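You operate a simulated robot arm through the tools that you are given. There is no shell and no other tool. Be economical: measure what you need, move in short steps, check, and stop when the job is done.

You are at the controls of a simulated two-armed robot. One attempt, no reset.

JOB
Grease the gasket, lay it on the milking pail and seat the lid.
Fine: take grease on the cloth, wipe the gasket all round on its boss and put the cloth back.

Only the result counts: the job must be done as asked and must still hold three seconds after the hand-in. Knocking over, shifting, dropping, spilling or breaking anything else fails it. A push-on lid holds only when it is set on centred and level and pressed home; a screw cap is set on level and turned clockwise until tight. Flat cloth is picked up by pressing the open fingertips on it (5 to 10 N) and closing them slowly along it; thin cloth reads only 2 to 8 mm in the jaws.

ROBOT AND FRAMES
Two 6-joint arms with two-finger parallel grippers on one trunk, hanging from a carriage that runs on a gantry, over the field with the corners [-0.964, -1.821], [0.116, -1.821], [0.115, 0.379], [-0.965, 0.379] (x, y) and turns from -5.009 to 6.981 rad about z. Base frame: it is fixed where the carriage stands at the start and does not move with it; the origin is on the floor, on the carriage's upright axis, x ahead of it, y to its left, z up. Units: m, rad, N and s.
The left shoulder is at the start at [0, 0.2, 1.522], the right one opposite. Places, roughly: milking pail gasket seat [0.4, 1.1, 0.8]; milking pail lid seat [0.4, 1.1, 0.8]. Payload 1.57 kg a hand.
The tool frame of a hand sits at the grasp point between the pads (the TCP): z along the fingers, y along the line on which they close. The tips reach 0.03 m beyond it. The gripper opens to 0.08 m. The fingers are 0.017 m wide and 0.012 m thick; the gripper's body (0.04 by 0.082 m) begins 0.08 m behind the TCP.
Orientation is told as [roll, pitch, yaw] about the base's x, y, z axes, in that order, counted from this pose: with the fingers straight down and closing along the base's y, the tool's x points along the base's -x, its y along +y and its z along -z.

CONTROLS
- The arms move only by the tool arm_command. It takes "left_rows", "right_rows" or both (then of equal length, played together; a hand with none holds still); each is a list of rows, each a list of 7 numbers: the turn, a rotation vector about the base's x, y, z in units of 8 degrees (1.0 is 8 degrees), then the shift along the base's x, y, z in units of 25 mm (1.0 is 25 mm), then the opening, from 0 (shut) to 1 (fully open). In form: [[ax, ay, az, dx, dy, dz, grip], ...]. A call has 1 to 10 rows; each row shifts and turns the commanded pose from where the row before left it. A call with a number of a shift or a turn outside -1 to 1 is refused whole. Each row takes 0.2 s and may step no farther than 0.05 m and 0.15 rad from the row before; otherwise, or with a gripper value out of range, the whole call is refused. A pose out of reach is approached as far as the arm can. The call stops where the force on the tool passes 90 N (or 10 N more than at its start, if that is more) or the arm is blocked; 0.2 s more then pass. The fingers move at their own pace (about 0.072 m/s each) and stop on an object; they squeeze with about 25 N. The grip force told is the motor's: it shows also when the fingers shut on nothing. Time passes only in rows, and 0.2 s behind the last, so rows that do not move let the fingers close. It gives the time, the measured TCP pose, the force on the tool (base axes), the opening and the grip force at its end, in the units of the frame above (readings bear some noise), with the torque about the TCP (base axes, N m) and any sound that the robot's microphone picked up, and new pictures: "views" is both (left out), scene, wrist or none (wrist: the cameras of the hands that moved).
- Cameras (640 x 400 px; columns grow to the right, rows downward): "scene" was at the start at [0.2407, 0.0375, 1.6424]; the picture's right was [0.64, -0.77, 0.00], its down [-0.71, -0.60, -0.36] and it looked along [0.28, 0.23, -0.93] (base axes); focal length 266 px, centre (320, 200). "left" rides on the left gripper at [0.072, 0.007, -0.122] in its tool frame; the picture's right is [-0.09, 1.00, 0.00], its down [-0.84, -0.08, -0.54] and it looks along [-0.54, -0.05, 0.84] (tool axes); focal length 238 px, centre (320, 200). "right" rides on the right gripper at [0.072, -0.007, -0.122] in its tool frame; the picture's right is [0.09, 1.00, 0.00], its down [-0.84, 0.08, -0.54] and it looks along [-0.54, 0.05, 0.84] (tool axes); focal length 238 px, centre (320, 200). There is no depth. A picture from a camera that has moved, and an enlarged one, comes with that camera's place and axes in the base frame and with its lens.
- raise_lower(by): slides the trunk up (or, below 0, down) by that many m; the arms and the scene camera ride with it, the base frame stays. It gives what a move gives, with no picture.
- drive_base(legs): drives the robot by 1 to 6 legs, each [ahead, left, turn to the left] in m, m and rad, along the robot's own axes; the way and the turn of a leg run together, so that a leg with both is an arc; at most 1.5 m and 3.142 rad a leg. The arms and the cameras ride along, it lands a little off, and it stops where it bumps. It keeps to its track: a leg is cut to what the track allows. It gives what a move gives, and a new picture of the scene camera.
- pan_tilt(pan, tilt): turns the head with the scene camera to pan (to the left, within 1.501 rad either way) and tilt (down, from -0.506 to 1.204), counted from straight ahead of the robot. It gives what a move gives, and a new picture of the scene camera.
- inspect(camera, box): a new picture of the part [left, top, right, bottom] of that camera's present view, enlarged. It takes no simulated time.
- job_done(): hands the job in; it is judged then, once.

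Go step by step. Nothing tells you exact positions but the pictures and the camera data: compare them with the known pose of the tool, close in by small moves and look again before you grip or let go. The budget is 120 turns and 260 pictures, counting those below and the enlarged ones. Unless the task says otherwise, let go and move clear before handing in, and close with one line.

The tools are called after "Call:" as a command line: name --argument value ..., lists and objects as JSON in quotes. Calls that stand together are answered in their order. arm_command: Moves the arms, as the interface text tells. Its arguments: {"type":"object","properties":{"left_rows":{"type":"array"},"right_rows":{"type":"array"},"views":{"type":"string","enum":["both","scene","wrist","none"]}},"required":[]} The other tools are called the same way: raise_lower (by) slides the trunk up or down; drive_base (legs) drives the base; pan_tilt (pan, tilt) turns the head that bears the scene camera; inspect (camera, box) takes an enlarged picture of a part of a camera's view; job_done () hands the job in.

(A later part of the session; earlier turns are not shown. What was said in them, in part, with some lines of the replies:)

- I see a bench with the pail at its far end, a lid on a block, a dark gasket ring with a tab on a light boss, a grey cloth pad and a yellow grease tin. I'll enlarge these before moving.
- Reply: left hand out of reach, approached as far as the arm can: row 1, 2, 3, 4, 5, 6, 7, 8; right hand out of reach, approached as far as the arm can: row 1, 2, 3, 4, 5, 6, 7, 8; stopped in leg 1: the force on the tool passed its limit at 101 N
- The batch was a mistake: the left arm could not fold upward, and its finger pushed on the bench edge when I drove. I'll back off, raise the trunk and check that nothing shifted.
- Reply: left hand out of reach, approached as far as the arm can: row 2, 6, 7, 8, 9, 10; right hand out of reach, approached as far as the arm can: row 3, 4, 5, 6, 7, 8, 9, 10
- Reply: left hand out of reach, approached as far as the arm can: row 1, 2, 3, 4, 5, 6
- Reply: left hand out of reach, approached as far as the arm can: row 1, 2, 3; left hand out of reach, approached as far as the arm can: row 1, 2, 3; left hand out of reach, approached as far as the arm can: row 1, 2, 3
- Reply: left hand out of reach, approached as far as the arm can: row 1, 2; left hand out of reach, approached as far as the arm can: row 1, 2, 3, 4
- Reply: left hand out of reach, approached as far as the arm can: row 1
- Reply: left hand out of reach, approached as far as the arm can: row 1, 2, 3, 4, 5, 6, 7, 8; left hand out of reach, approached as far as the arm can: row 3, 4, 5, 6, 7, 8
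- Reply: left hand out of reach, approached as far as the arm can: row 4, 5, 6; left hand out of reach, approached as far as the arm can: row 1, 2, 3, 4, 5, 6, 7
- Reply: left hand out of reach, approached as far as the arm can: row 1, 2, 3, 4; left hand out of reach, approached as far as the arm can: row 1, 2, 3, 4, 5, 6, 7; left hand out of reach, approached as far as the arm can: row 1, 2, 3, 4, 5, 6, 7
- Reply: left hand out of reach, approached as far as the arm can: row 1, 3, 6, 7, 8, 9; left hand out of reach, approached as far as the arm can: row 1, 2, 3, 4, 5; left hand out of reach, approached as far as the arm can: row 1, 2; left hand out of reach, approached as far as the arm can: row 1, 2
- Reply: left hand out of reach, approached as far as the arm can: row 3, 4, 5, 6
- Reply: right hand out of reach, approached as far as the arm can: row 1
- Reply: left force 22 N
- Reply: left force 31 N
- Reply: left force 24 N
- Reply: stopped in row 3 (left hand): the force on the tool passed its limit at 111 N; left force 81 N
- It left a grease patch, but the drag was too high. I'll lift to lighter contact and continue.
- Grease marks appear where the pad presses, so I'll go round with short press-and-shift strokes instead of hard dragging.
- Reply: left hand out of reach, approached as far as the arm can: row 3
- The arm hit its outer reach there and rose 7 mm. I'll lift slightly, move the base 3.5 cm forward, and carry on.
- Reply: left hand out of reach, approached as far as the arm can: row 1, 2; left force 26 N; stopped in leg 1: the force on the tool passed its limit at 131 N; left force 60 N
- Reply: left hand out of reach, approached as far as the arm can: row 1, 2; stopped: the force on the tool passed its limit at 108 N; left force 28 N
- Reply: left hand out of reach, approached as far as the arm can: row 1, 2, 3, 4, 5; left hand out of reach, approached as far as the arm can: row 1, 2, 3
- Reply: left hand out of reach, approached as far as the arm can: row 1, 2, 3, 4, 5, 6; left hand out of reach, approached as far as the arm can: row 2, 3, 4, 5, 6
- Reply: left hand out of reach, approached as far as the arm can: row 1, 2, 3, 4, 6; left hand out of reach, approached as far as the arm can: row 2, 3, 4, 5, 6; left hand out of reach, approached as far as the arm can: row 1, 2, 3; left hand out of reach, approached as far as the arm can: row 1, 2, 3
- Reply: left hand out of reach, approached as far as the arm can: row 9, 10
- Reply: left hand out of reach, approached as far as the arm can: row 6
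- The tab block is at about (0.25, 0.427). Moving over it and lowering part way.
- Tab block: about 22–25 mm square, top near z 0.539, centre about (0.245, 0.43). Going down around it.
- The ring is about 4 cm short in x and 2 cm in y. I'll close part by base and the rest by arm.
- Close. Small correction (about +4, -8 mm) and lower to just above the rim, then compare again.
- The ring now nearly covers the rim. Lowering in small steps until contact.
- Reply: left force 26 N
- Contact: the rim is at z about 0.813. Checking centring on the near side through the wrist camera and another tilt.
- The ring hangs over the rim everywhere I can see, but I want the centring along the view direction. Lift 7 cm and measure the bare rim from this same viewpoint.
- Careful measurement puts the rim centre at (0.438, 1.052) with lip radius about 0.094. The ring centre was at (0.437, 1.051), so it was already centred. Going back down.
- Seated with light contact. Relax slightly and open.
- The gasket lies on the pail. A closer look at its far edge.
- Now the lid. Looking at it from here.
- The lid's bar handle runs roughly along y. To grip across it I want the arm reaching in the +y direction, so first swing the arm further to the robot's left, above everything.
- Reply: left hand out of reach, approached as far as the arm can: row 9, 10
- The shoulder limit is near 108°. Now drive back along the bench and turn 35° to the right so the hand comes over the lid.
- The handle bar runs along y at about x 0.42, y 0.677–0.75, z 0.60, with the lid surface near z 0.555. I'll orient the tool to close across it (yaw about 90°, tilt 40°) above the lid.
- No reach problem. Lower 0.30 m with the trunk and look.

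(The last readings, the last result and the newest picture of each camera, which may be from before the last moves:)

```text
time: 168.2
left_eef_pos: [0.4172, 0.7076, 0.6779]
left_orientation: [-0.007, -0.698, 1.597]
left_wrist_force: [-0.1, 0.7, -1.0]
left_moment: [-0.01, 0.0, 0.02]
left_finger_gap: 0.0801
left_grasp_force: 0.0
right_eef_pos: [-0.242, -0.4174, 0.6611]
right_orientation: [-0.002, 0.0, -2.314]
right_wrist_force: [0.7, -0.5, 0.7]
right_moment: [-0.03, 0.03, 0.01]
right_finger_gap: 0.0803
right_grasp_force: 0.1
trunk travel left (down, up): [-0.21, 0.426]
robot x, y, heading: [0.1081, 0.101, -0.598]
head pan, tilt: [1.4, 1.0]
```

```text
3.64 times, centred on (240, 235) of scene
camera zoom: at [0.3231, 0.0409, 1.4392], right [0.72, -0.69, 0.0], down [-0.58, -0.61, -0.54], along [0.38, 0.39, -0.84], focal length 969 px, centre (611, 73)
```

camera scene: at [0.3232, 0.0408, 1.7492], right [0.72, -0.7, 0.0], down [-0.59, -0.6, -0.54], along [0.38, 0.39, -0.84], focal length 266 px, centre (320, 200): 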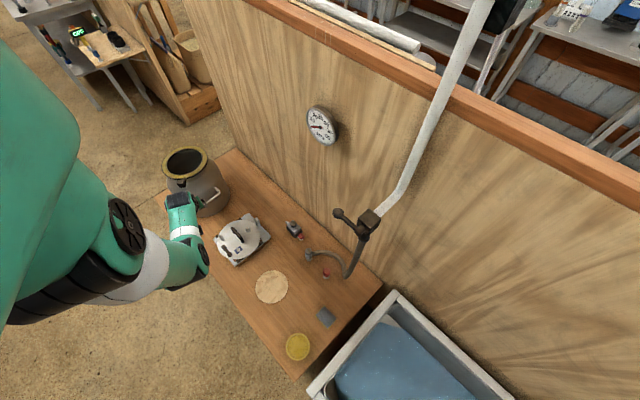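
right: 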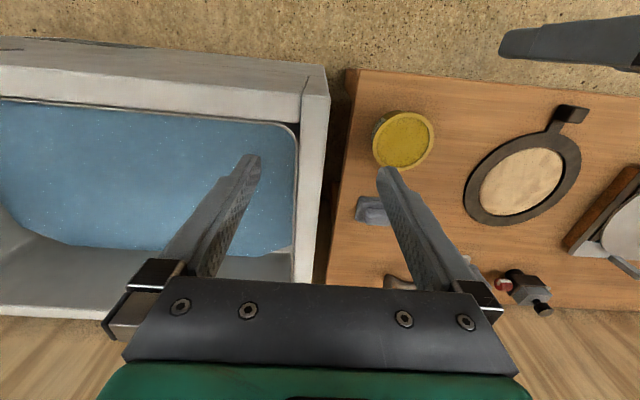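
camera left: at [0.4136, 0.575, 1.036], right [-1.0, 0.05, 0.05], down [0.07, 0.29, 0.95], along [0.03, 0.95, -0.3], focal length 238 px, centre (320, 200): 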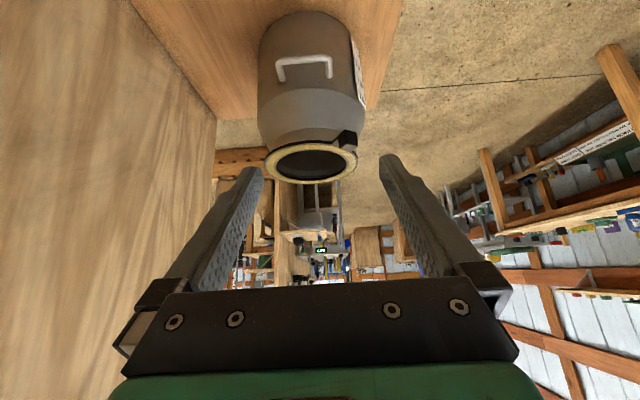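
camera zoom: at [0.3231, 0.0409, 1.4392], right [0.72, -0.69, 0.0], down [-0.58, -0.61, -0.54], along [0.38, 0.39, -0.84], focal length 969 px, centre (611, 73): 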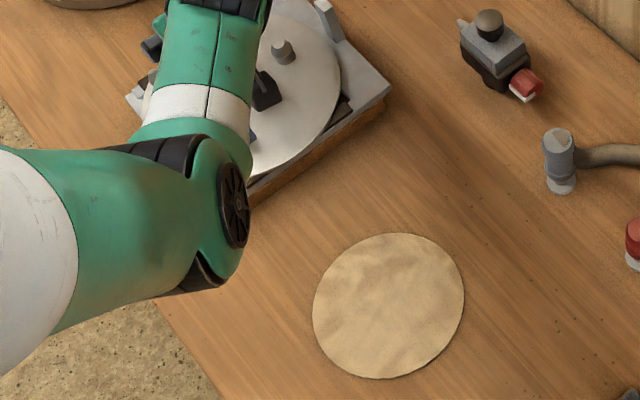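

The bar is at x 0.4235, y 0.674–0.754, z 0.60. A knob stands near x 0.48, so I'll narrow the opening to 5 cm and descend.

Call:
arm_command --left_rows '[[0, 0, 0, 0.26, 0.2, 0, 0.62], [0, 0, 0, 0, 0, 0, 0.62]]' --views "none"

Call:
raise_lower --by -0.055

Call:
inspect --camera "left" --box '[160, 0, 480, 200]'

```text
time: 168.8
left_eef_pos: [0.4239, 0.7128, 0.6784]
left_orientation: [-0.007, -0.697, 1.596]
left_wrist_force: [-0.5, -0.3, -0.9]
left_moment: [0.0, 0.0, 0.0]
left_finger_gap: 0.0495
left_grasp_force: 0.0
right_eef_pos: [-0.2427, -0.4182, 0.6608]
right_orientation: [-0.003, 0.002, -2.316]
right_wrist_force: [-0.9, 0.0, 0.2]
right_moment: [-0.02, -0.01, -0.02]
right_finger_gap: 0.08
right_grasp_force: 0.0
trunk travel left (down, up): [-0.21, 0.426]
robot x, y, heading: [0.1093, 0.0987, -0.597]
head pan, tilt: [1.4, 1.0]
```

```text
time: 169.7
left_eef_pos: [0.4241, 0.7117, 0.6229]
left_orientation: [-0.008, -0.696, 1.595]
left_wrist_force: [0.2, 0.2, -1.3]
left_moment: [0.01, -0.02, -0.01]
left_finger_gap: 0.0494
left_grasp_force: 0.0
right_eef_pos: [-0.2441, -0.4198, 0.6078]
right_orientation: [-0.001, 0.002, -2.313]
right_wrist_force: [-0.3, -0.6, -0.5]
right_moment: [0.0, 0.02, 0.01]
right_finger_gap: 0.0799
right_grasp_force: 0.2
trunk travel left (down, up): [-0.155, 0.481]
robot x, y, heading: [0.1089, 0.0998, -0.595]
head pan, tilt: [1.4, 1.0]
```

```text
2.00 times, centred on (320, 100) of left
camera zoom: at [0.4203, 0.5796, 0.6711], right [-1.0, 0.05, 0.05], down [0.07, 0.29, 0.95], along [0.03, 0.95, -0.3], focal length 477 px, centre (320, 400)
```

zoom: 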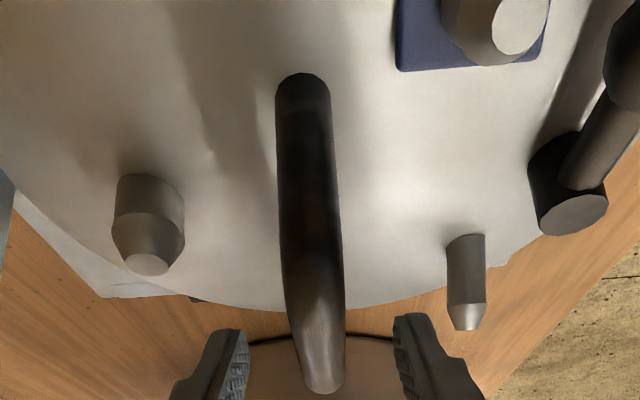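

Call:
raise_lower --by -0.022

Call:
inspect --camera "left" --box '[160, 40, 480, 240]'

Call:
inspect --camera "scene" --box '[200, 160, 300, 240]'

```text
time: 170.4
left_eef_pos: [0.4243, 0.7123, 0.6007]
left_orientation: [-0.006, -0.698, 1.597]
left_wrist_force: [0.6, 0.0, -0.3]
left_moment: [0.03, 0.0, 0.01]
left_finger_gap: 0.0497
left_grasp_force: 0.0
right_eef_pos: [-0.2427, -0.4195, 0.5851]
right_orientation: [-0.001, 0.003, -2.314]
right_wrist_force: [0.6, 0.0, 0.2]
right_moment: [-0.01, -0.03, -0.03]
right_finger_gap: 0.08
right_grasp_force: 0.0
trunk travel left (down, up): [-0.133, 0.503]
robot x, y, heading: [0.1095, 0.1026, -0.597]
head pan, tilt: [1.4, 1.0]
```

```text
2.00 times, centred on (320, 140) of left
camera zoom: at [0.4203, 0.5796, 0.649], right [-1.0, 0.05, 0.05], down [0.07, 0.29, 0.95], along [0.03, 0.95, -0.3], focal length 477 px, centre (320, 320)
```

zoom: 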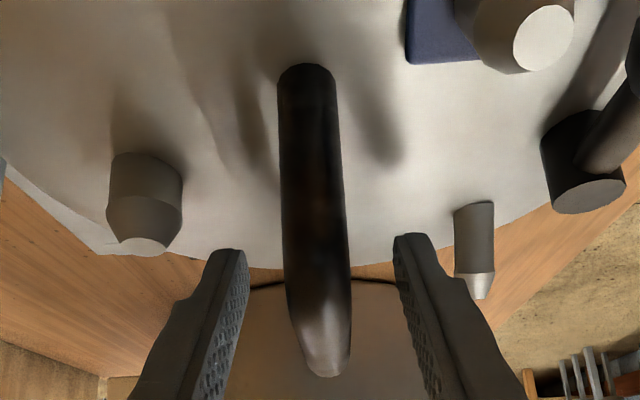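

```text
5.00 times, centred on (250, 200) of scene
camera zoom: at [0.3231, 0.0409, 1.3621], right [0.72, -0.69, 0.0], down [-0.58, -0.61, -0.54], along [0.38, 0.39, -0.84], focal length 1333 px, centre (670, 200)
```

zoom: 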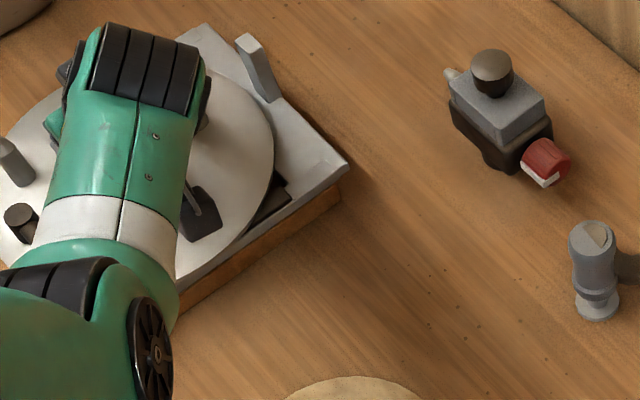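

The bar lies between the pads at the TCP. Lower 4 mm and close slowly.

Call:
arm_command --left_rows '[[0, 0, 0, 0, 0, -0.16, 0.62], [0, 0, 0, 0, 0, 0, 0.45], [0, 0, 0, 0, 0, 0, 0.3], [0, 0, 0, 0, 0, 0, 0.15], [0, 0, 0, 0, 0, 0, 0], [0, 0, 0, 0, 0, 0, 0]]' --views "wrist"

```text
time: 171.8
left_eef_pos: [0.424, 0.7128, 0.597]
left_orientation: [-0.004, -0.699, 1.596]
left_wrist_force: [-3.6, -1.3, 1.8]
left_moment: [-0.01, -0.04, -0.62]
left_finger_gap: 0.0148
left_grasp_force: 25.6
right_eef_pos: [-0.2435, -0.4188, 0.5843]
right_orientation: [-0.002, 0.002, -2.312]
right_wrist_force: [0.1, -0.2, -0.3]
right_moment: [0.02, 0.01, 0.0]
right_finger_gap: 0.0801
right_grasp_force: 0.1
trunk travel left (down, up): [-0.133, 0.503]
robot x, y, heading: [0.1095, 0.0986, -0.597]
head pan, tilt: [1.4, 1.0]
camera left: at [0.4193, 0.5798, 0.6452], right [-1.0, 0.05, 0.06], down [0.07, 0.29, 0.95], along [0.03, 0.95, -0.3], focal length 238 px, centre (320, 200)
```

left: 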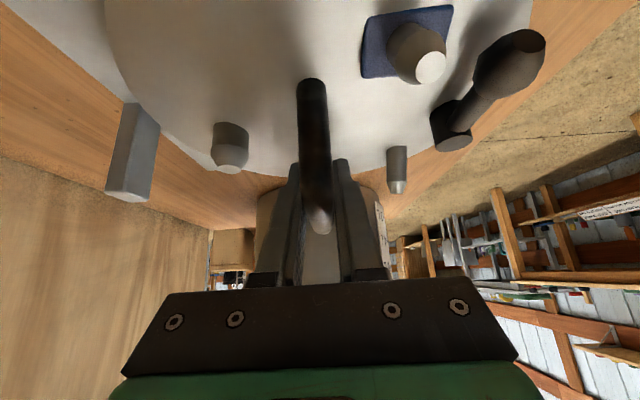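

Gripped (14.8 mm). Relieve the slight twist and lift 3 cm.

Call:
arm_command --left_rows '[[0, 0, -0.1, 0, 0, 0, 0], [0, 0, 0, 0, 0, 0, 0]]' --views "none"

Call:
raise_lower --by 0.04

Call:
inspect --camera "left" --box '[80, 0, 560, 300]'

Call:
inspect --camera "scene" --box '[190, 150, 300, 240]'

```text
time: 172.4
left_eef_pos: [0.4233, 0.7128, 0.5969]
left_orientation: [-0.007, -0.697, 1.584]
left_wrist_force: [-3.7, -1.7, 4.2]
left_moment: [-0.49, -0.1, -0.21]
left_finger_gap: 0.0145
left_grasp_force: 25.4
right_eef_pos: [-0.2446, -0.4196, 0.5858]
right_orientation: [-0.001, 0.002, -2.311]
right_wrist_force: [-0.3, -0.1, -0.2]
right_moment: [0.02, -0.02, -0.04]
right_finger_gap: 0.0803
right_grasp_force: 0.0
trunk travel left (down, up): [-0.133, 0.503]
robot x, y, heading: [0.1134, 0.1012, -0.601]
head pan, tilt: [1.4, 1.0]
```

```text
time: 173.2
left_eef_pos: [0.4231, 0.7118, 0.6368]
left_orientation: [-0.007, -0.694, 1.582]
left_wrist_force: [-0.2, 0.1, -8.7]
left_moment: [0.0, -0.02, 0.0]
left_finger_gap: 0.0146
left_grasp_force: 24.6
right_eef_pos: [-0.2437, -0.4197, 0.6247]
right_orientation: [-0.002, 0.001, -2.314]
right_wrist_force: [0.6, 0.5, -0.2]
right_moment: [0.05, -0.01, 0.0]
right_finger_gap: 0.08
right_grasp_force: 0.1
trunk travel left (down, up): [-0.173, 0.463]
robot x, y, heading: [0.1102, 0.1013, -0.593]
head pan, tilt: [1.4, 1.0]
```

```text
1.33 times, centred on (320, 150) of left
camera zoom: at [0.418, 0.5786, 0.6847], right [-1.0, 0.06, 0.05], down [0.07, 0.3, 0.95], along [0.04, 0.95, -0.3], focal length 318 px, centre (320, 267)
```

zoom: 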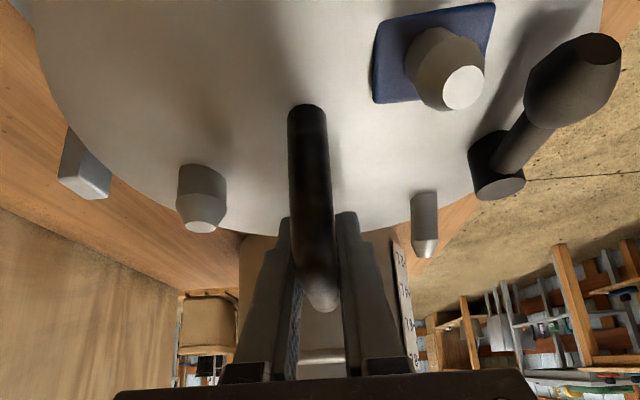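

```text
4.44 times, centred on (245, 195) of scene
camera zoom: at [0.3229, 0.0404, 1.4021], right [0.72, -0.69, 0.0], down [-0.58, -0.61, -0.54], along [0.38, 0.39, -0.84], focal length 1185 px, centre (653, 222)
```

zoom: 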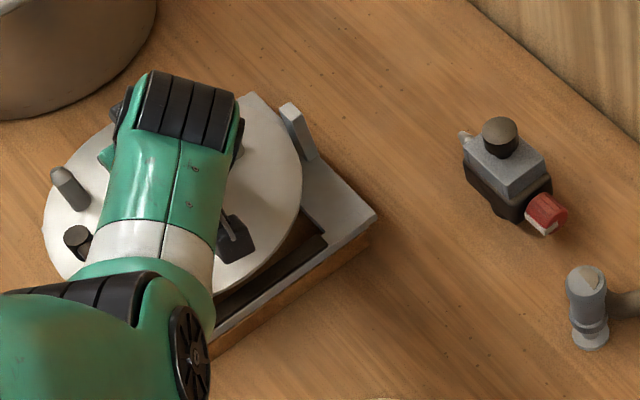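

The lid is lifted with zero torque, so the grip is over its centre of mass. Raise well above the pail and drive along +y.

Call:
raise_lower --by 0.37

Call:
drive_base --legs '[[-0.153, 0.226, 0]]'

```text
time: 176.8
left_eef_pos: [0.4246, 0.7125, 1.0063]
left_orientation: [-0.007, -0.696, 1.584]
left_wrist_force: [0.1, 0.1, -9.6]
left_moment: [0.07, -0.02, -0.01]
left_finger_gap: 0.0147
left_grasp_force: 24.6
right_eef_pos: [-0.2441, -0.4188, 0.9952]
right_orientation: [-0.002, 0.004, -2.313]
right_wrist_force: [-0.7, 0.0, 0.5]
right_moment: [-0.02, 0.02, 0.01]
right_finger_gap: 0.0799
right_grasp_force: 0.1
trunk travel left (down, up): [-0.543, 0.093]
robot x, y, heading: [0.1061, 0.1021, -0.598]
head pan, tilt: [1.4, 1.0]
```

```text
time: 178.7
left_eef_pos: [0.4229, 0.9835, 1.0083]
left_orientation: [-0.008, -0.697, 1.585]
left_wrist_force: [-0.9, 0.1, -8.6]
left_moment: [0.03, -0.04, 0.03]
left_finger_gap: 0.0145
left_grasp_force: 25.2
right_eef_pos: [-0.2439, -0.15, 0.9941]
right_orientation: [-0.002, 0.002, -2.314]
right_wrist_force: [-0.2, -0.2, 0.1]
right_moment: [-0.01, 0.01, 0.01]
right_finger_gap: 0.0801
right_grasp_force: 0.1
trunk travel left (down, up): [-0.543, 0.093]
robot x, y, heading: [0.1094, 0.375, -0.593]
head pan, tilt: [1.4, 1.0]
camera scene: at [0.3224, 0.3111, 1.7721], right [0.72, -0.69, 0.0], down [-0.58, -0.61, -0.54], along [0.37, 0.39, -0.84], focal length 266 px, centre (320, 200)
```

scene: 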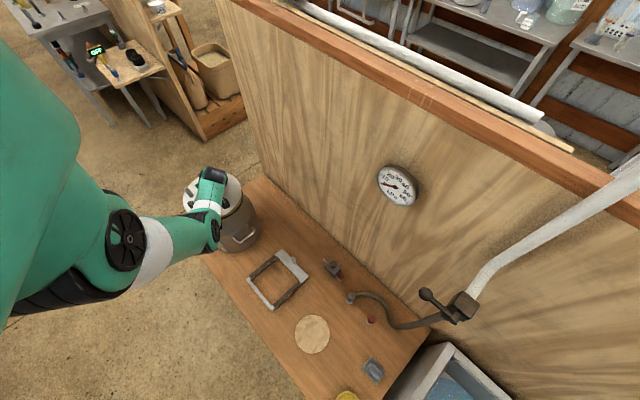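

Moving the arm the remaining distance outward, rising a little to stay in reach.

Call:
arm_command --left_rows '[[0, 0, 0, 0.15, 0.7, 0.6, 0], [0, 0, 0, 0.15, 0.7, 0.6, 0], [0, 0, 0, 0.15, 0.7, 0.5, 0], [0, 0, 0, 0.15, 0.6, 0.4, 0]]' --views "none"

Call:
inspect --camera "scene" --box '[150, 130, 290, 260]'

Call:
inspect --camera "left" --box '[80, 0, 560, 300]'

```text
time: 179.7
left_eef_pos: [0.4385, 1.0509, 1.0586]
left_orientation: [-0.008, -0.697, 1.585]
left_wrist_force: [-0.7, -0.4, -8.9]
left_moment: [0.06, -0.01, -0.01]
left_finger_gap: 0.0149
left_grasp_force: 24.5
right_eef_pos: [-0.2434, -0.1496, 0.9955]
right_orientation: [-0.001, 0.002, -2.314]
right_wrist_force: [0.9, -0.7, -0.2]
right_moment: [0.02, 0.01, 0.0]
right_finger_gap: 0.08
right_grasp_force: 0.0
trunk travel left (down, up): [-0.543, 0.093]
robot x, y, heading: [0.1076, 0.3706, -0.598]
head pan, tilt: [1.4, 1.0]
```

```text
3.08 times, centred on (220, 195) of scene
camera zoom: at [0.3224, 0.3111, 1.7721], right [0.72, -0.69, 0.0], down [-0.58, -0.61, -0.54], along [0.37, 0.39, -0.84], focal length 820 px, centre (628, 215)
```

zoom: 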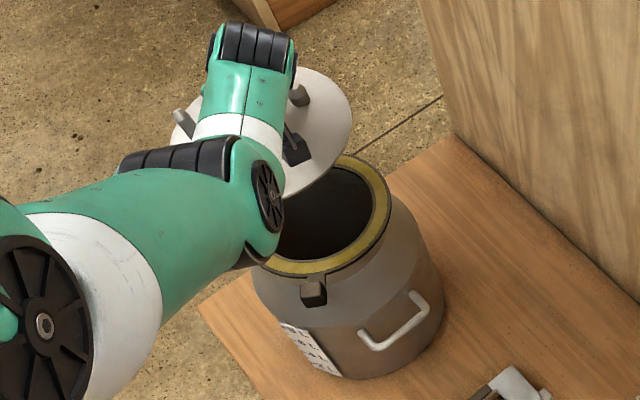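

```text
1.33 times, centred on (320, 150) of left
camera zoom: at [0.4314, 0.918, 1.1072], right [-1.0, 0.06, 0.05], down [0.07, 0.3, 0.95], along [0.04, 0.95, -0.3], focal length 318 px, centre (320, 267)
```

zoom: 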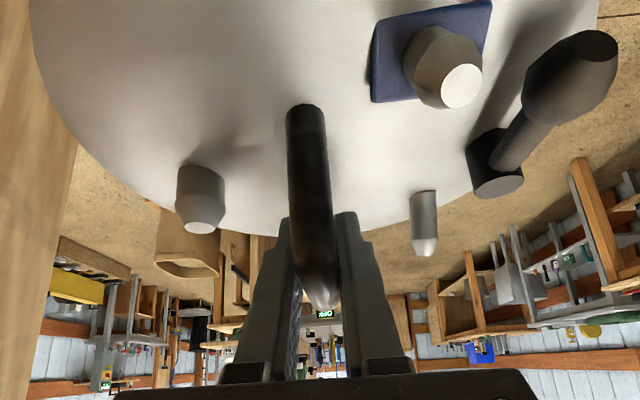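

The lid's centre looks a few mm short of the grip point (about -6, -7 mm). Compensate and lower toward the pail.

Call:
arm_command --left_rows '[[0, 0, 0, 0.22, 0.32, 0.4, 0], [0, 0, 0, 0, 0, 0, 0]]' --views "none"

Call:
raise_lower --by -0.15

Call:
inspect --camera "scene" --box '[160, 120, 280, 230]'

Call:
inspect --camera "left" --box '[80, 0, 560, 300]'

```text
time: 180.3
left_eef_pos: [0.4423, 1.0577, 1.0689]
left_orientation: [-0.005, -0.696, 1.585]
left_wrist_force: [0.4, -0.2, -8.6]
left_moment: [0.05, -0.05, -0.01]
left_finger_gap: 0.0148
left_grasp_force: 25.5
right_eef_pos: [-0.2429, -0.1498, 0.994]
right_orientation: [-0.001, 0.002, -2.314]
right_wrist_force: [0.3, 0.1, -1.2]
right_moment: [0.0, -0.01, -0.02]
right_finger_gap: 0.0801
right_grasp_force: 0.0
trunk travel left (down, up): [-0.543, 0.093]
robot x, y, heading: [0.1112, 0.3723, -0.597]
head pan, tilt: [1.4, 1.0]
```

```text
time: 182.1
left_eef_pos: [0.4421, 1.0588, 0.9197]
left_orientation: [-0.007, -0.696, 1.586]
left_wrist_force: [-0.9, 0.4, -8.2]
left_moment: [0.07, -0.03, 0.01]
left_finger_gap: 0.0143
left_grasp_force: 24.9
right_eef_pos: [-0.2428, -0.1504, 0.8441]
right_orientation: [0.0, 0.002, -2.312]
right_wrist_force: [0.6, 0.5, -0.6]
right_moment: [-0.01, 0.01, 0.01]
right_finger_gap: 0.0801
right_grasp_force: 0.1
trunk travel left (down, up): [-0.393, 0.243]
robot x, y, heading: [0.1089, 0.3722, -0.594]
head pan, tilt: [1.4, 1.0]
```

```text
3.64 times, centred on (220, 175) of scene
camera zoom: at [0.3223, 0.3109, 1.6222], right [0.72, -0.69, 0.0], down [-0.58, -0.61, -0.54], along [0.37, 0.39, -0.84], focal length 969 px, centre (684, 291)
```

zoom: 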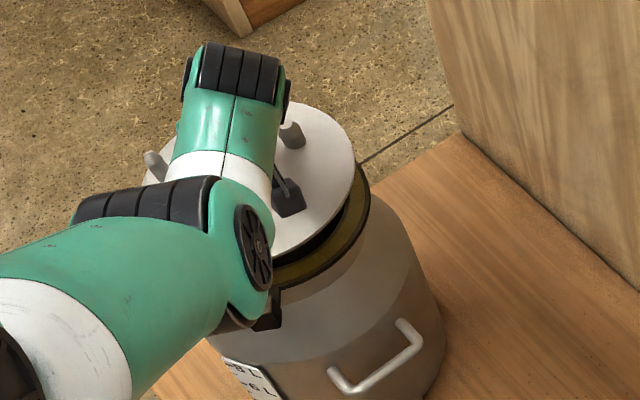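

```text
1.33 times, centred on (320, 150) of left
camera zoom: at [0.4366, 0.9252, 0.9669], right [-1.0, 0.06, 0.05], down [0.07, 0.3, 0.95], along [0.04, 0.95, -0.3], focal length 318 px, centre (320, 267)
```

zoom: 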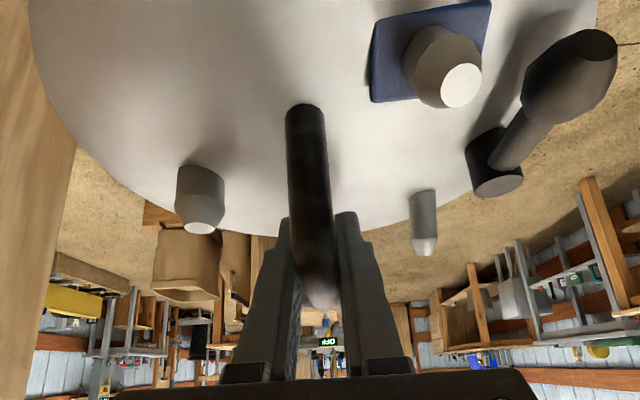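

Projected geometry says the lid centre is now within about 2 mm of the gasket centre. Lowering further and checking.

Call:
raise_lower --by -0.03

Call:
inspect --camera "scene" --box '[170, 120, 270, 210]'

```text
time: 182.8
left_eef_pos: [0.4431, 1.0569, 0.8891]
left_orientation: [-0.007, -0.696, 1.584]
left_wrist_force: [-0.6, 1.0, -9.1]
left_moment: [0.05, -0.01, 0.01]
left_finger_gap: 0.0148
left_grasp_force: 24.8
right_eef_pos: [-0.2424, -0.1496, 0.8149]
right_orientation: [0.001, 0.0, -2.314]
right_wrist_force: [-0.5, -0.2, 0.3]
right_moment: [-0.02, -0.03, -0.01]
right_finger_gap: 0.08
right_grasp_force: 0.1
trunk travel left (down, up): [-0.363, 0.273]
robot x, y, heading: [0.1146, 0.3751, -0.596]
head pan, tilt: [1.4, 1.0]
```

```text
4.44 times, centred on (220, 165) of scene
camera zoom: at [0.3223, 0.3109, 1.5921], right [0.72, -0.69, 0.0], down [-0.58, -0.61, -0.54], along [0.37, 0.39, -0.84], focal length 1185 px, centre (764, 356)
```

zoom: 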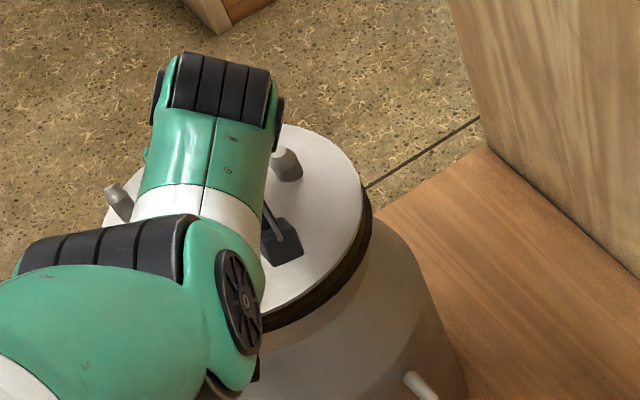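

Call:
raise_lower --by -0.012

Call:
inspect --camera "scene" --box '[200, 130, 260, 190]'

```text
time: 183.4
left_eef_pos: [0.4432, 1.0582, 0.8765]
left_orientation: [-0.006, -0.697, 1.584]
left_wrist_force: [-0.5, 0.4, -7.2]
left_moment: [0.04, -0.02, -0.04]
left_finger_gap: 0.015
left_grasp_force: 25.1
right_eef_pos: [-0.2435, -0.1496, 0.8034]
right_orientation: [-0.002, 0.001, -2.312]
right_wrist_force: [0.0, 0.0, -0.5]
right_moment: [0.05, -0.02, 0.01]
right_finger_gap: 0.0796
right_grasp_force: 0.0
trunk travel left (down, up): [-0.351, 0.285]
robot x, y, heading: [0.1106, 0.3698, -0.593]
head pan, tilt: [1.4, 1.0]
```

```text
6.67 times, centred on (230, 160) of scene
camera zoom: at [0.3223, 0.311, 1.5801], right [0.72, -0.69, 0.0], down [-0.58, -0.61, -0.54], along [0.37, 0.39, -0.84], focal length 1777 px, centre (920, 467)
```

zoom: 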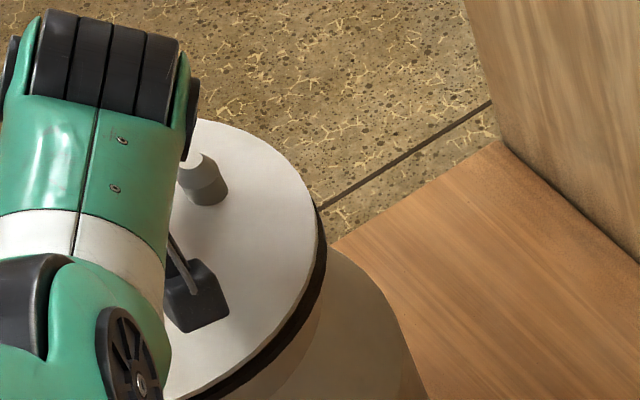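

Call:
arm_command --left_rows '[[0, 0, 0, 0, 0, -0.08, 0], [0, 0, 0, 0, 0, -0.08, 0]]' --views "none"

```text
time: 184.0
left_eef_pos: [0.4429, 1.0591, 0.8739]
left_orientation: [-0.006, -0.701, 1.585]
left_wrist_force: [0.4, 1.1, -1.3]
left_moment: [-0.34, 0.14, 0.02]
left_finger_gap: 0.0149
left_grasp_force: 25.1
right_eef_pos: [-0.2423, -0.1486, 0.8017]
right_orientation: [-0.002, 0.003, -2.313]
right_wrist_force: [0.2, 0.2, 1.0]
right_moment: [0.02, 0.0, 0.0]
right_finger_gap: 0.0801
right_grasp_force: 0.0
trunk travel left (down, up): [-0.351, 0.285]
robot x, y, heading: [0.1115, 0.3749, -0.598]
head pan, tilt: [1.4, 1.0]
```

First contact, slightly on the near side. Press on gently.

Call:
arm_command --left_rows '[[0, 0, 0, 0, 0, -0.08, 0], [0, 0, 0, 0, 0, -0.06, 0]]' --views "wrist"

Call:
inspect --camera "scene" --box '[200, 130, 260, 190]'

```text
time: 184.6
left_eef_pos: [0.4448, 1.0608, 0.8725]
left_orientation: [-0.011, -0.702, 1.587]
left_wrist_force: [4.2, 5.2, 6.7]
left_moment: [-0.71, 0.03, 0.25]
left_finger_gap: 0.0145
left_grasp_force: 24.7
right_eef_pos: [-0.2433, -0.1468, 0.803]
right_orientation: [-0.001, 0.003, -2.314]
right_wrist_force: [0.3, 0.8, -0.5]
right_moment: [0.0, -0.02, 0.0]
right_finger_gap: 0.08
right_grasp_force: 0.0
trunk travel left (down, up): [-0.351, 0.285]
robot x, y, heading: [0.1097, 0.3714, -0.591]
head pan, tilt: [1.4, 1.0]
camera left: at [0.4389, 0.9284, 0.9199], right [-1.0, 0.06, 0.05], down [0.07, 0.29, 0.95], along [0.04, 0.95, -0.29], focal length 238 px, centre (320, 200)
```

left: 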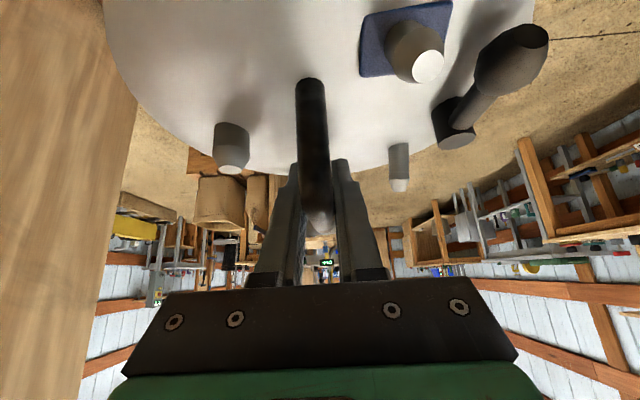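

```text
6.67 times, centred on (230, 160) of scene
camera zoom: at [0.3232, 0.3122, 1.5804], right [0.72, -0.69, 0.0], down [-0.58, -0.61, -0.54], along [0.38, 0.39, -0.84], focal length 1777 px, centre (920, 467)
```

zoom: 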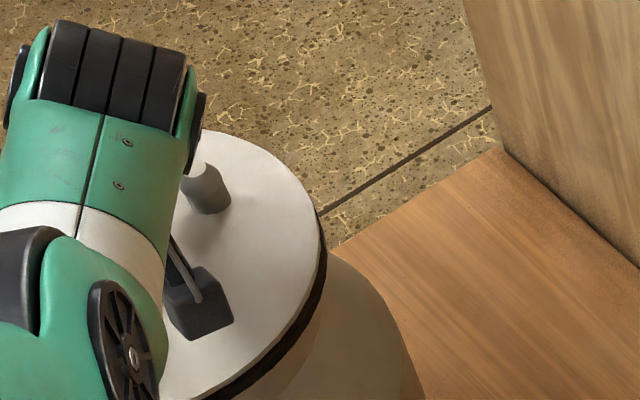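

The reaction pushes the lid toward +x/+y, so it's slightly too near. Lift 4 mm, shift about (+2, +3) mm and press again.

Call:
arm_command --left_rows '[[0, 0, 0, 0, 0, 0.25, 0], [0, 0, 0, 0.08, 0.12, 0, 0], [0, 0, 0, 0, 0, -0.15, 0], [0, 0, 0, 0, 0, -0.12, 0], [0, 0, 0, 0, 0, -0.06, 0]]' --views "none"

```text
time: 185.8
left_eef_pos: [0.4445, 1.0618, 0.8674]
left_orientation: [-0.006, -0.695, 1.585]
left_wrist_force: [-0.2, -0.1, -8.3]
left_moment: [0.08, 0.0, -0.01]
left_finger_gap: 0.0148
left_grasp_force: 24.4
right_eef_pos: [-0.2437, -0.1507, 0.8026]
right_orientation: [0.002, 0.004, -2.314]
right_wrist_force: [-0.8, 0.0, -0.8]
right_moment: [-0.02, -0.05, -0.02]
right_finger_gap: 0.0797
right_grasp_force: 0.1
trunk travel left (down, up): [-0.351, 0.285]
robot x, y, heading: [0.11, 0.3676, -0.596]
head pan, tilt: [1.4, 1.0]
```

Now it goes lower with no contact, so the lid's spigot is entering. Keep lowering.

Call:
arm_command --left_rows '[[0, 0, 0, 0, 0, -0.1, 0], [0, 0, 0, 0, 0, -0.1, 0]]' --views "none"

Call:
inspect --camera "scene" --box '[200, 130, 260, 190]'

```text
time: 186.4
left_eef_pos: [0.4458, 1.0612, 0.8631]
left_orientation: [-0.009, -0.697, 1.582]
left_wrist_force: [-2.8, -6.1, 2.7]
left_moment: [0.76, 0.03, 0.08]
left_finger_gap: 0.0148
left_grasp_force: 25.2
right_eef_pos: [-0.2427, -0.1506, 0.8038]
right_orientation: [0.001, 0.003, -2.313]
right_wrist_force: [-0.3, 0.3, -0.6]
right_moment: [0.0, 0.02, -0.03]
right_finger_gap: 0.08
right_grasp_force: 0.1
trunk travel left (down, up): [-0.351, 0.285]
robot x, y, heading: [0.1147, 0.3792, -0.598]
head pan, tilt: [1.4, 1.0]
```

```text
6.67 times, centred on (230, 160) of scene
camera zoom: at [0.3224, 0.3107, 1.5805], right [0.72, -0.69, 0.0], down [-0.58, -0.61, -0.54], along [0.37, 0.39, -0.84], focal length 1777 px, centre (920, 467)
```

zoom: 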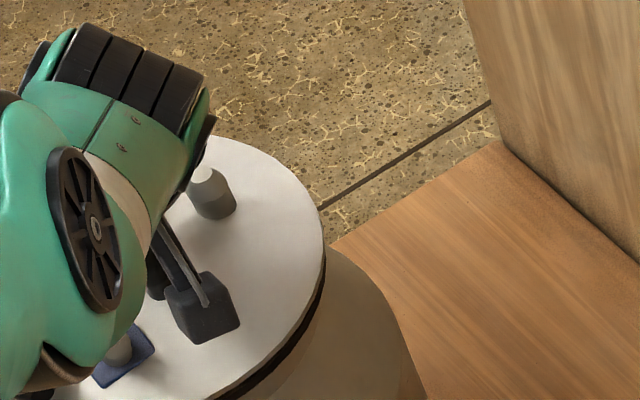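

Contact now on the far side with a back-push. Shift back 1.5 mm and press further.

Call:
arm_command --left_rows '[[0, 0, 0, -0.02, -0.06, 0.06, 0], [0, 0, 0, 0, 0, -0.1, 0], [0, 0, 0, 0, 0, -0.08, 0]]' --views "none"

```text
time: 187.2
left_eef_pos: [0.445, 1.0609, 0.8623]
left_orientation: [-0.01, -0.699, 1.584]
left_wrist_force: [-3.0, -7.7, 16.2]
left_moment: [-0.05, -0.05, 0.06]
left_finger_gap: 0.0148
left_grasp_force: 24.6
right_eef_pos: [-0.2436, -0.149, 0.8018]
right_orientation: [0.0, 0.004, -2.312]
right_wrist_force: [0.0, -0.1, 0.1]
right_moment: [-0.01, 0.01, 0.01]
right_finger_gap: 0.0799
right_grasp_force: 0.0
trunk travel left (down, up): [-0.351, 0.285]
robot x, y, heading: [0.1108, 0.3703, -0.599]
head pan, tilt: [1.4, 1.0]
```

Balanced now with almost no torque, i.e. level contact. Pressing home harder.

Call:
arm_command --left_rows '[[0, 0, 0, 0, 0, -0.1, 0], [0, 0, 0, 0, 0, -0.1, 0]]' --views "none"

Call:
inspect --camera "scene" --box '[190, 130, 270, 210]'

```text
time: 187.8
left_eef_pos: [0.4446, 1.062, 0.8609]
left_orientation: [-0.008, -0.701, 1.586]
left_wrist_force: [-4.5, 0.9, 17.8]
left_moment: [-0.15, -0.07, -0.1]
left_finger_gap: 0.0148
left_grasp_force: 24.9
left hand out of reach, approached as far as the arm can: row 2
right_eef_pos: [-0.2427, -0.1464, 0.802]
right_orientation: [-0.002, 0.003, -2.312]
right_wrist_force: [0.1, -0.5, 0.1]
right_moment: [-0.02, -0.06, -0.01]
right_finger_gap: 0.0799
right_grasp_force: 0.0
trunk travel left (down, up): [-0.351, 0.285]
robot x, y, heading: [0.111, 0.3697, -0.597]
head pan, tilt: [1.4, 1.0]
```

```text
5.00 times, centred on (230, 170) of scene
camera zoom: at [0.3225, 0.3124, 1.5801], right [0.72, -0.69, 0.0], down [-0.58, -0.61, -0.54], along [0.37, 0.39, -0.84], focal length 1333 px, centre (770, 350)
```

zoom: 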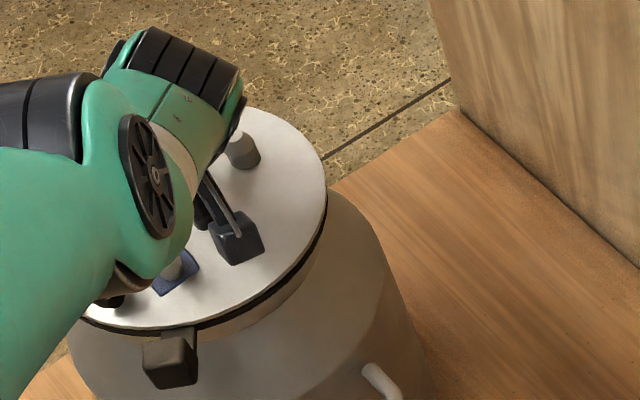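

The arm is near its outer limit, so I'll press using the trunk instead.

Call:
raise_lower --by -0.006

```text
time: 188.4
left_eef_pos: [0.4452, 1.0598, 0.8538]
left_orientation: [-0.009, -0.7, 1.585]
left_wrist_force: [-2.0, 4.9, 11.4]
left_moment: [0.16, -0.04, -0.04]
left_finger_gap: 0.015
left_grasp_force: 24.8
right_eef_pos: [-0.2437, -0.147, 0.7961]
right_orientation: [-0.003, 0.003, -2.313]
right_wrist_force: [0.1, -0.2, -0.2]
right_moment: [0.01, -0.01, -0.02]
right_finger_gap: 0.08
right_grasp_force: 0.1
trunk travel left (down, up): [-0.345, 0.291]
robot x, y, heading: [0.1102, 0.372, -0.598]
head pan, tilt: [1.4, 1.0]
```

It slid in a further 7 mm. Keep pressing.

Call:
raise_lower --by -0.006

Call:
inspect --camera "scene" --box '[190, 130, 270, 210]'

```text
time: 188.9
left_eef_pos: [0.4445, 1.0602, 0.8472]
left_orientation: [-0.009, -0.699, 1.587]
left_wrist_force: [-3.2, 3.5, 12.8]
left_moment: [0.1, -0.04, -0.05]
left_finger_gap: 0.015
left_grasp_force: 24.6
right_eef_pos: [-0.2426, -0.1478, 0.7891]
right_orientation: [-0.002, 0.004, -2.311]
right_wrist_force: [-0.3, -0.1, 0.8]
right_moment: [-0.01, 0.0, 0.0]
right_finger_gap: 0.0798
right_grasp_force: 0.1
trunk travel left (down, up): [-0.339, 0.297]
robot x, y, heading: [0.1125, 0.3709, -0.592]
head pan, tilt: [1.4, 1.0]
```

```text
5.00 times, centred on (230, 170) of scene
camera zoom: at [0.3226, 0.3125, 1.568], right [0.72, -0.69, 0.0], down [-0.58, -0.61, -0.54], along [0.38, 0.39, -0.84], focal length 1333 px, centre (770, 350)
```

zoom: 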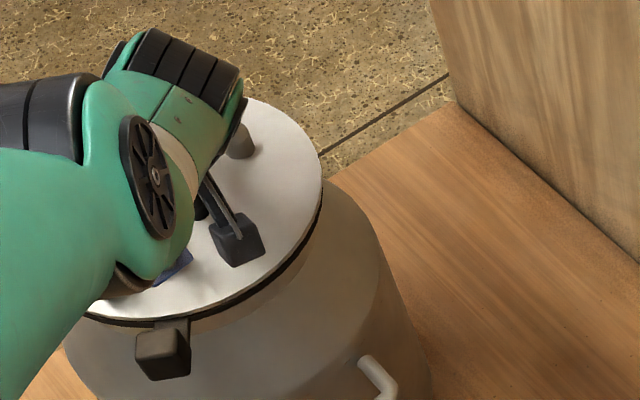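

The lid itself isn't moving relative to the pail; the fingers are sliding down the handle. I'll open slightly, leaving the tips straddling the bar, and look before pressing on the lid itself.

Call:
arm_command --left_rows '[[0, 0, 0, 0, 0, 0, 0.25], [0, 0, 0, 0, 0, 0, 0.38], [0, 0, 0, 0, 0, 0, 0.38]]' --views "wrist"

Call:
inspect --camera "scene" --box '[190, 130, 270, 210]'

```text
time: 189.7
left_eef_pos: [0.4447, 1.059, 0.8463]
left_orientation: [-0.007, -0.696, 1.584]
left_wrist_force: [1.9, -1.1, 5.8]
left_moment: [0.06, 0.1, 0.01]
left_finger_gap: 0.0285
left_grasp_force: 0.2
right_eef_pos: [-0.2432, -0.1497, 0.7906]
right_orientation: [-0.001, 0.002, -2.312]
right_wrist_force: [0.0, 0.7, -0.6]
right_moment: [0.03, -0.01, 0.02]
right_finger_gap: 0.0799
right_grasp_force: 0.3
trunk travel left (down, up): [-0.339, 0.297]
robot x, y, heading: [0.112, 0.3735, -0.592]
head pan, tilt: [1.4, 1.0]
camera left: at [0.4397, 0.9251, 0.8943], right [-1.0, 0.06, 0.05], down [0.07, 0.29, 0.95], along [0.04, 0.95, -0.3], focal length 238 px, centre (320, 200)
```

left: 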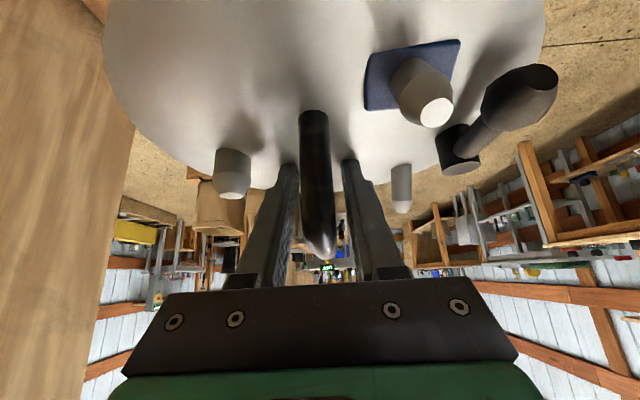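

```text
5.00 times, centred on (230, 170) of scene
camera zoom: at [0.3229, 0.3115, 1.5682], right [0.72, -0.69, 0.0], down [-0.58, -0.61, -0.54], along [0.38, 0.39, -0.84], focal length 1333 px, centre (770, 350)
```

zoom: 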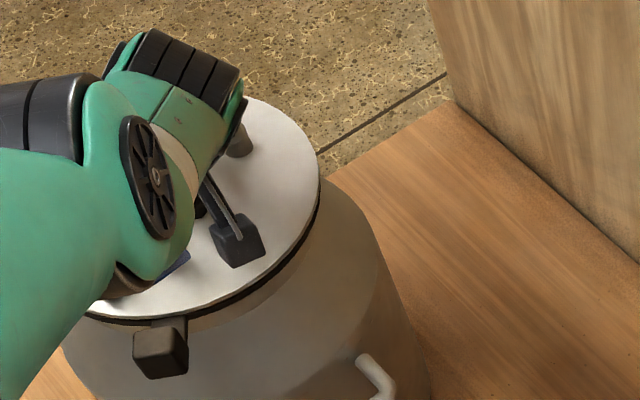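

The lid sits on the gasket with an even dark line. I'll lift the tips 3 mm, move 2 cm back over the lid's centre, and then press down on it with the tips on both sides of the bar.

Call:
arm_command --left_rows '[[0, 0, 0, 0, 0, 0.16, 0.38], [0, 0, 0, -0.05, -0.5, 0, 0.38], [0, 0, 0, -0.05, -0.5, 0, 0.38]]' --views "wrist"

```text
time: 190.5
left_eef_pos: [0.4512, 1.0515, 0.8452]
left_orientation: [-0.008, -0.706, 1.583]
left_wrist_force: [-7.7, 1.0, 31.8]
left_moment: [0.43, 0.82, 0.28]
left_finger_gap: 0.0369
left_grasp_force: 3.4
left hand out of reach, approached as far as the arm can: row 2, 3
right_eef_pos: [-0.2433, -0.1452, 0.7893]
right_orientation: [-0.005, 0.004, -2.311]
right_wrist_force: [0.2, -0.2, 0.1]
right_moment: [0.03, 0.01, 0.01]
right_finger_gap: 0.0798
right_grasp_force: 0.0
trunk travel left (down, up): [-0.339, 0.297]
robot x, y, heading: [0.1116, 0.3715, -0.595]
head pan, tilt: [1.4, 1.0]
camera left: at [0.4445, 0.9185, 0.8927], right [-1.0, 0.06, 0.05], down [0.07, 0.29, 0.96], along [0.04, 0.96, -0.29], focal length 238 px, centre (320, 200)
```

left: 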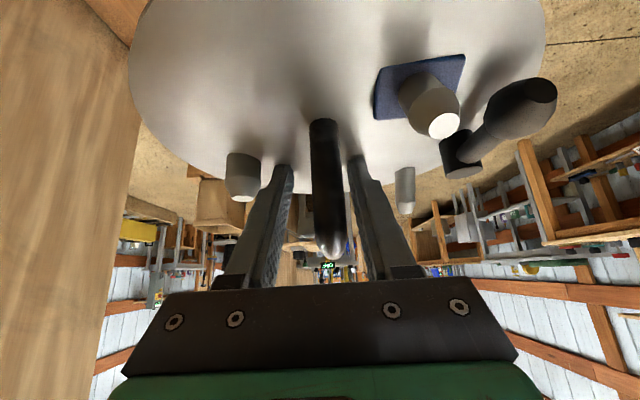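

The arm slid at its limit and pressed. Lift straight off with the trunk and check the lid.

Call:
raise_lower --by 0.12

Call:
inspect --camera "left" --box '[80, 0, 560, 300]'

Call:
inspect --camera "scene" --box '[170, 150, 280, 250]'

```text
time: 192.0
left_eef_pos: [0.4493, 1.045, 0.9598]
left_orientation: [-0.006, -0.696, 1.585]
left_wrist_force: [-0.2, -0.6, 0.0]
left_moment: [0.03, 0.02, -0.04]
left_finger_gap: 0.0305
left_grasp_force: 0.0
right_eef_pos: [-0.2432, -0.1487, 0.9105]
right_orientation: [-0.002, 0.002, -2.312]
right_wrist_force: [0.4, 0.5, 0.3]
right_moment: [-0.01, -0.01, 0.01]
right_finger_gap: 0.0802
right_grasp_force: 0.2
trunk travel left (down, up): [-0.459, 0.177]
robot x, y, heading: [0.11, 0.3747, -0.595]
head pan, tilt: [1.4, 1.0]
```

```text
1.33 times, centred on (320, 150) of left
camera zoom: at [0.4446, 0.912, 1.0084], right [-1.0, 0.06, 0.05], down [0.07, 0.29, 0.95], along [0.04, 0.95, -0.3], focal length 318 px, centre (320, 267)
```

zoom: 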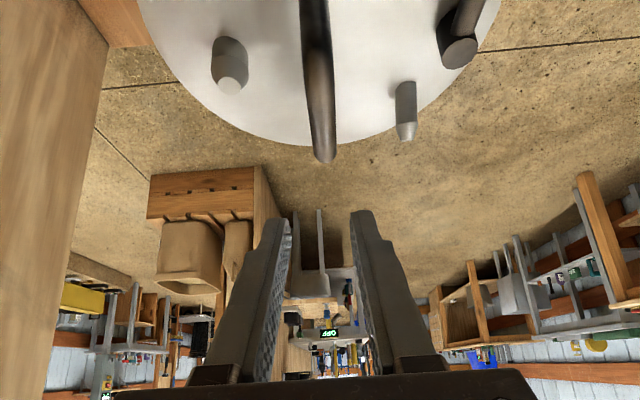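

```text
4.00 times, centred on (225, 200) of scene
camera zoom: at [0.3225, 0.3113, 1.6881], right [0.72, -0.69, 0.0], down [-0.58, -0.61, -0.54], along [0.37, 0.39, -0.84], focal length 1066 px, centre (700, 200)
```

zoom: 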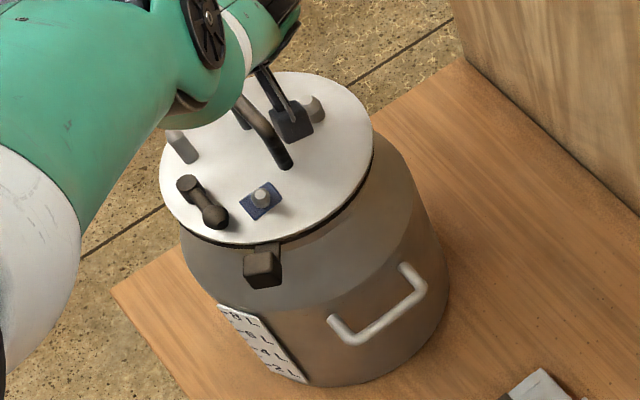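

The lid is on, level and even all round. To press it home I'll close the fingers and push straight down on the middle of the handle with the trunk.

Call:
arm_command --left_rows '[[0, 0, 0, 0, 0, 0, 0], [0, 0, 0, 0, 0, 0, 0], [0, 0, 0, 0, 0, 0, 0]]' --views "none"

Call:
raise_lower --by -0.06

Call:
inspect --camera "left" --box '[160, 0, 480, 200]'

```text
time: 192.8
left_eef_pos: [0.4508, 1.0444, 0.9604]
left_orientation: [-0.006, -0.695, 1.584]
left_wrist_force: [-0.3, -0.6, 0.2]
left_moment: [0.02, 0.0, -0.01]
left_finger_gap: 0.0
left_grasp_force: 21.2
right_eef_pos: [-0.2429, -0.1478, 0.9111]
right_orientation: [-0.002, 0.001, -2.312]
right_wrist_force: [0.3, 0.1, 0.7]
right_moment: [0.03, 0.03, 0.01]
right_finger_gap: 0.0799
right_grasp_force: 0.1
trunk travel left (down, up): [-0.459, 0.177]
robot x, y, heading: [0.1105, 0.3742, -0.597]
head pan, tilt: [1.4, 1.0]
```

```text
time: 193.7
left_eef_pos: [0.4555, 1.0513, 0.9149]
left_orientation: [-0.014, -0.722, 1.583]
left_wrist_force: [-7.3, -18.2, 29.1]
left_moment: [-0.06, 0.36, 0.19]
left_finger_gap: 0.0001
left_grasp_force: 21.3
right_eef_pos: [-0.2448, -0.1518, 0.8546]
right_orientation: [0.0, 0.0, -2.314]
right_wrist_force: [-0.8, -0.2, -0.2]
right_moment: [0.03, -0.03, -0.01]
right_finger_gap: 0.0802
right_grasp_force: 0.0
trunk travel left (down, up): [-0.402, 0.234]
robot x, y, heading: [0.1127, 0.3727, -0.597]
head pan, tilt: [1.4, 1.0]
stopped: the force on the tool passed its limit at 98 N (the readings are from after the stop); the commanded pose is now the measured one
```

```text
2.00 times, centred on (320, 100) of left
camera zoom: at [0.4491, 0.9177, 0.959], right [-1.0, 0.07, 0.05], down [0.07, 0.27, 0.96], along [0.05, 0.96, -0.28], focal length 477 px, centre (320, 400)
```

zoom: 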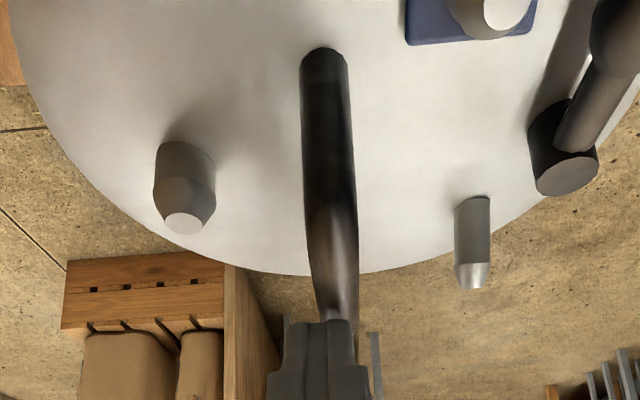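

Pressed with about 98 N at peak. Lift off with the trunk and check the lid.

Call:
raise_lower --by 0.15

Call:
inspect --camera "scene" --box '[170, 150, 280, 250]'

Call:
inspect --camera "left" --box '[160, 0, 480, 200]'

```text
time: 195.5
left_eef_pos: [0.4561, 1.0525, 1.0634]
left_orientation: [-0.017, -0.719, 1.587]
left_wrist_force: [-0.2, 0.4, 0.3]
left_moment: [0.02, -0.02, 0.0]
left_finger_gap: 0.0
left_grasp_force: 20.9
right_eef_pos: [-0.2439, -0.1498, 1.0037]
right_orientation: [-0.002, 0.002, -2.314]
right_wrist_force: [-0.5, 0.6, -0.4]
right_moment: [0.0, 0.0, -0.02]
right_finger_gap: 0.0802
right_grasp_force: 0.0
trunk travel left (down, up): [-0.552, 0.084]
robot x, y, heading: [0.1119, 0.3712, -0.598]
head pan, tilt: [1.4, 1.0]
```

```text
4.00 times, centred on (225, 200) of scene
camera zoom: at [0.3223, 0.3106, 1.7807], right [0.72, -0.69, 0.0], down [-0.58, -0.61, -0.54], along [0.38, 0.39, -0.84], focal length 1066 px, centre (700, 200)
```

zoom: 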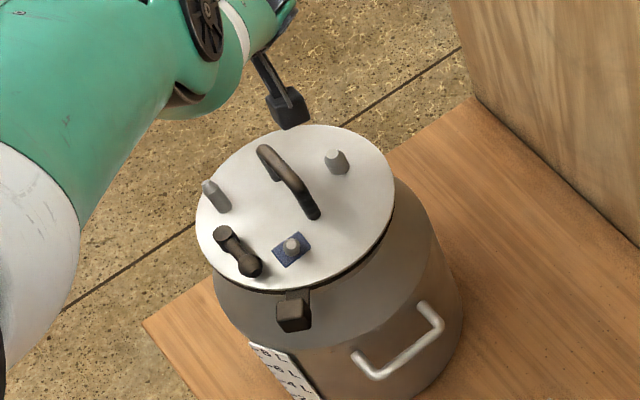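

```text
2.00 times, centred on (320, 100) of left
camera zoom: at [0.449, 0.9187, 1.1084], right [-1.0, 0.07, 0.05], down [0.06, 0.27, 0.96], along [0.05, 0.96, -0.28], focal length 477 px, centre (320, 400)
```

zoom: 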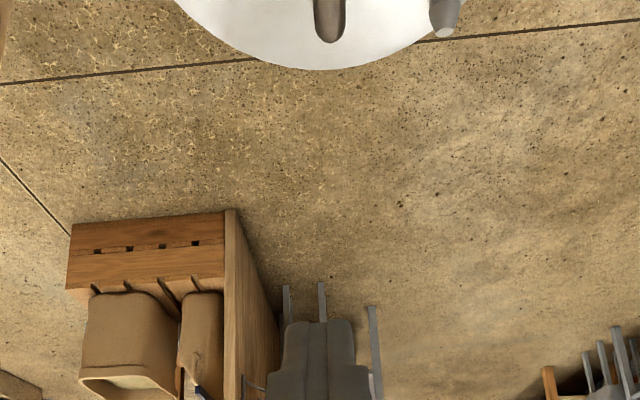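

The lid sits flat on the gasket. One last close look at the seam and at the bench.

Call:
inspect --camera "scene" --box '[212, 176, 276, 236]'

Call:
pan_tilt --pan 1.1 --tilt 1.1

```text
6.67 times, centred on (244, 206) of scene
camera zoom: at [0.3223, 0.3106, 1.7807], right [0.72, -0.69, 0.0], down [-0.58, -0.61, -0.54], along [0.38, 0.39, -0.84], focal length 1777 px, centre (827, 160)
```

zoom: 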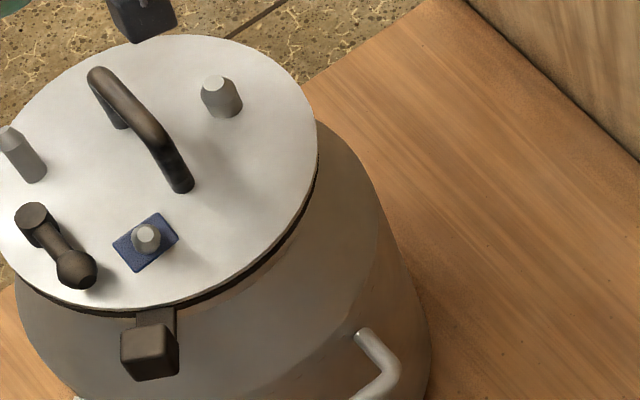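

```text
time: 196.3
left_eef_pos: [0.4557, 1.052, 1.0629]
left_orientation: [-0.017, -0.719, 1.588]
left_wrist_force: [-0.1, 0.2, 0.6]
left_moment: [0.02, -0.05, -0.01]
left_finger_gap: 0.0
left_grasp_force: 21.3
right_eef_pos: [-0.2446, -0.1492, 1.0033]
right_orientation: [-0.001, 0.001, -2.314]
right_wrist_force: [0.4, -0.6, 0.3]
right_moment: [-0.01, -0.02, -0.02]
right_finger_gap: 0.0803
right_grasp_force: 0.0
trunk travel left (down, up): [-0.552, 0.084]
robot x, y, heading: [0.1113, 0.3723, -0.599]
head pan, tilt: [1.1, 1.1]
camera scene: at [0.3292, 0.291, 1.7742], right [0.48, -0.88, 0.0], down [-0.78, -0.43, -0.45], along [0.4, 0.22, -0.89], focal length 266 px, centre (320, 200)
```

scene: 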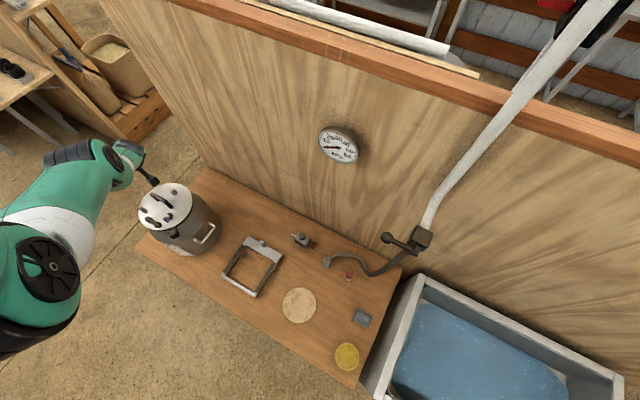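

I see the lid centred and level with an even seam, the cloth back in place and the rest of the bench undisturbed. The hand is clear of the pail, so I'm handing in.

Call:
job_done

```text
The job is handed in.
```

The gasket is greased all round and laid on the milking pail, the lid is seated and pressed home on it, and the cloth is back in its place.
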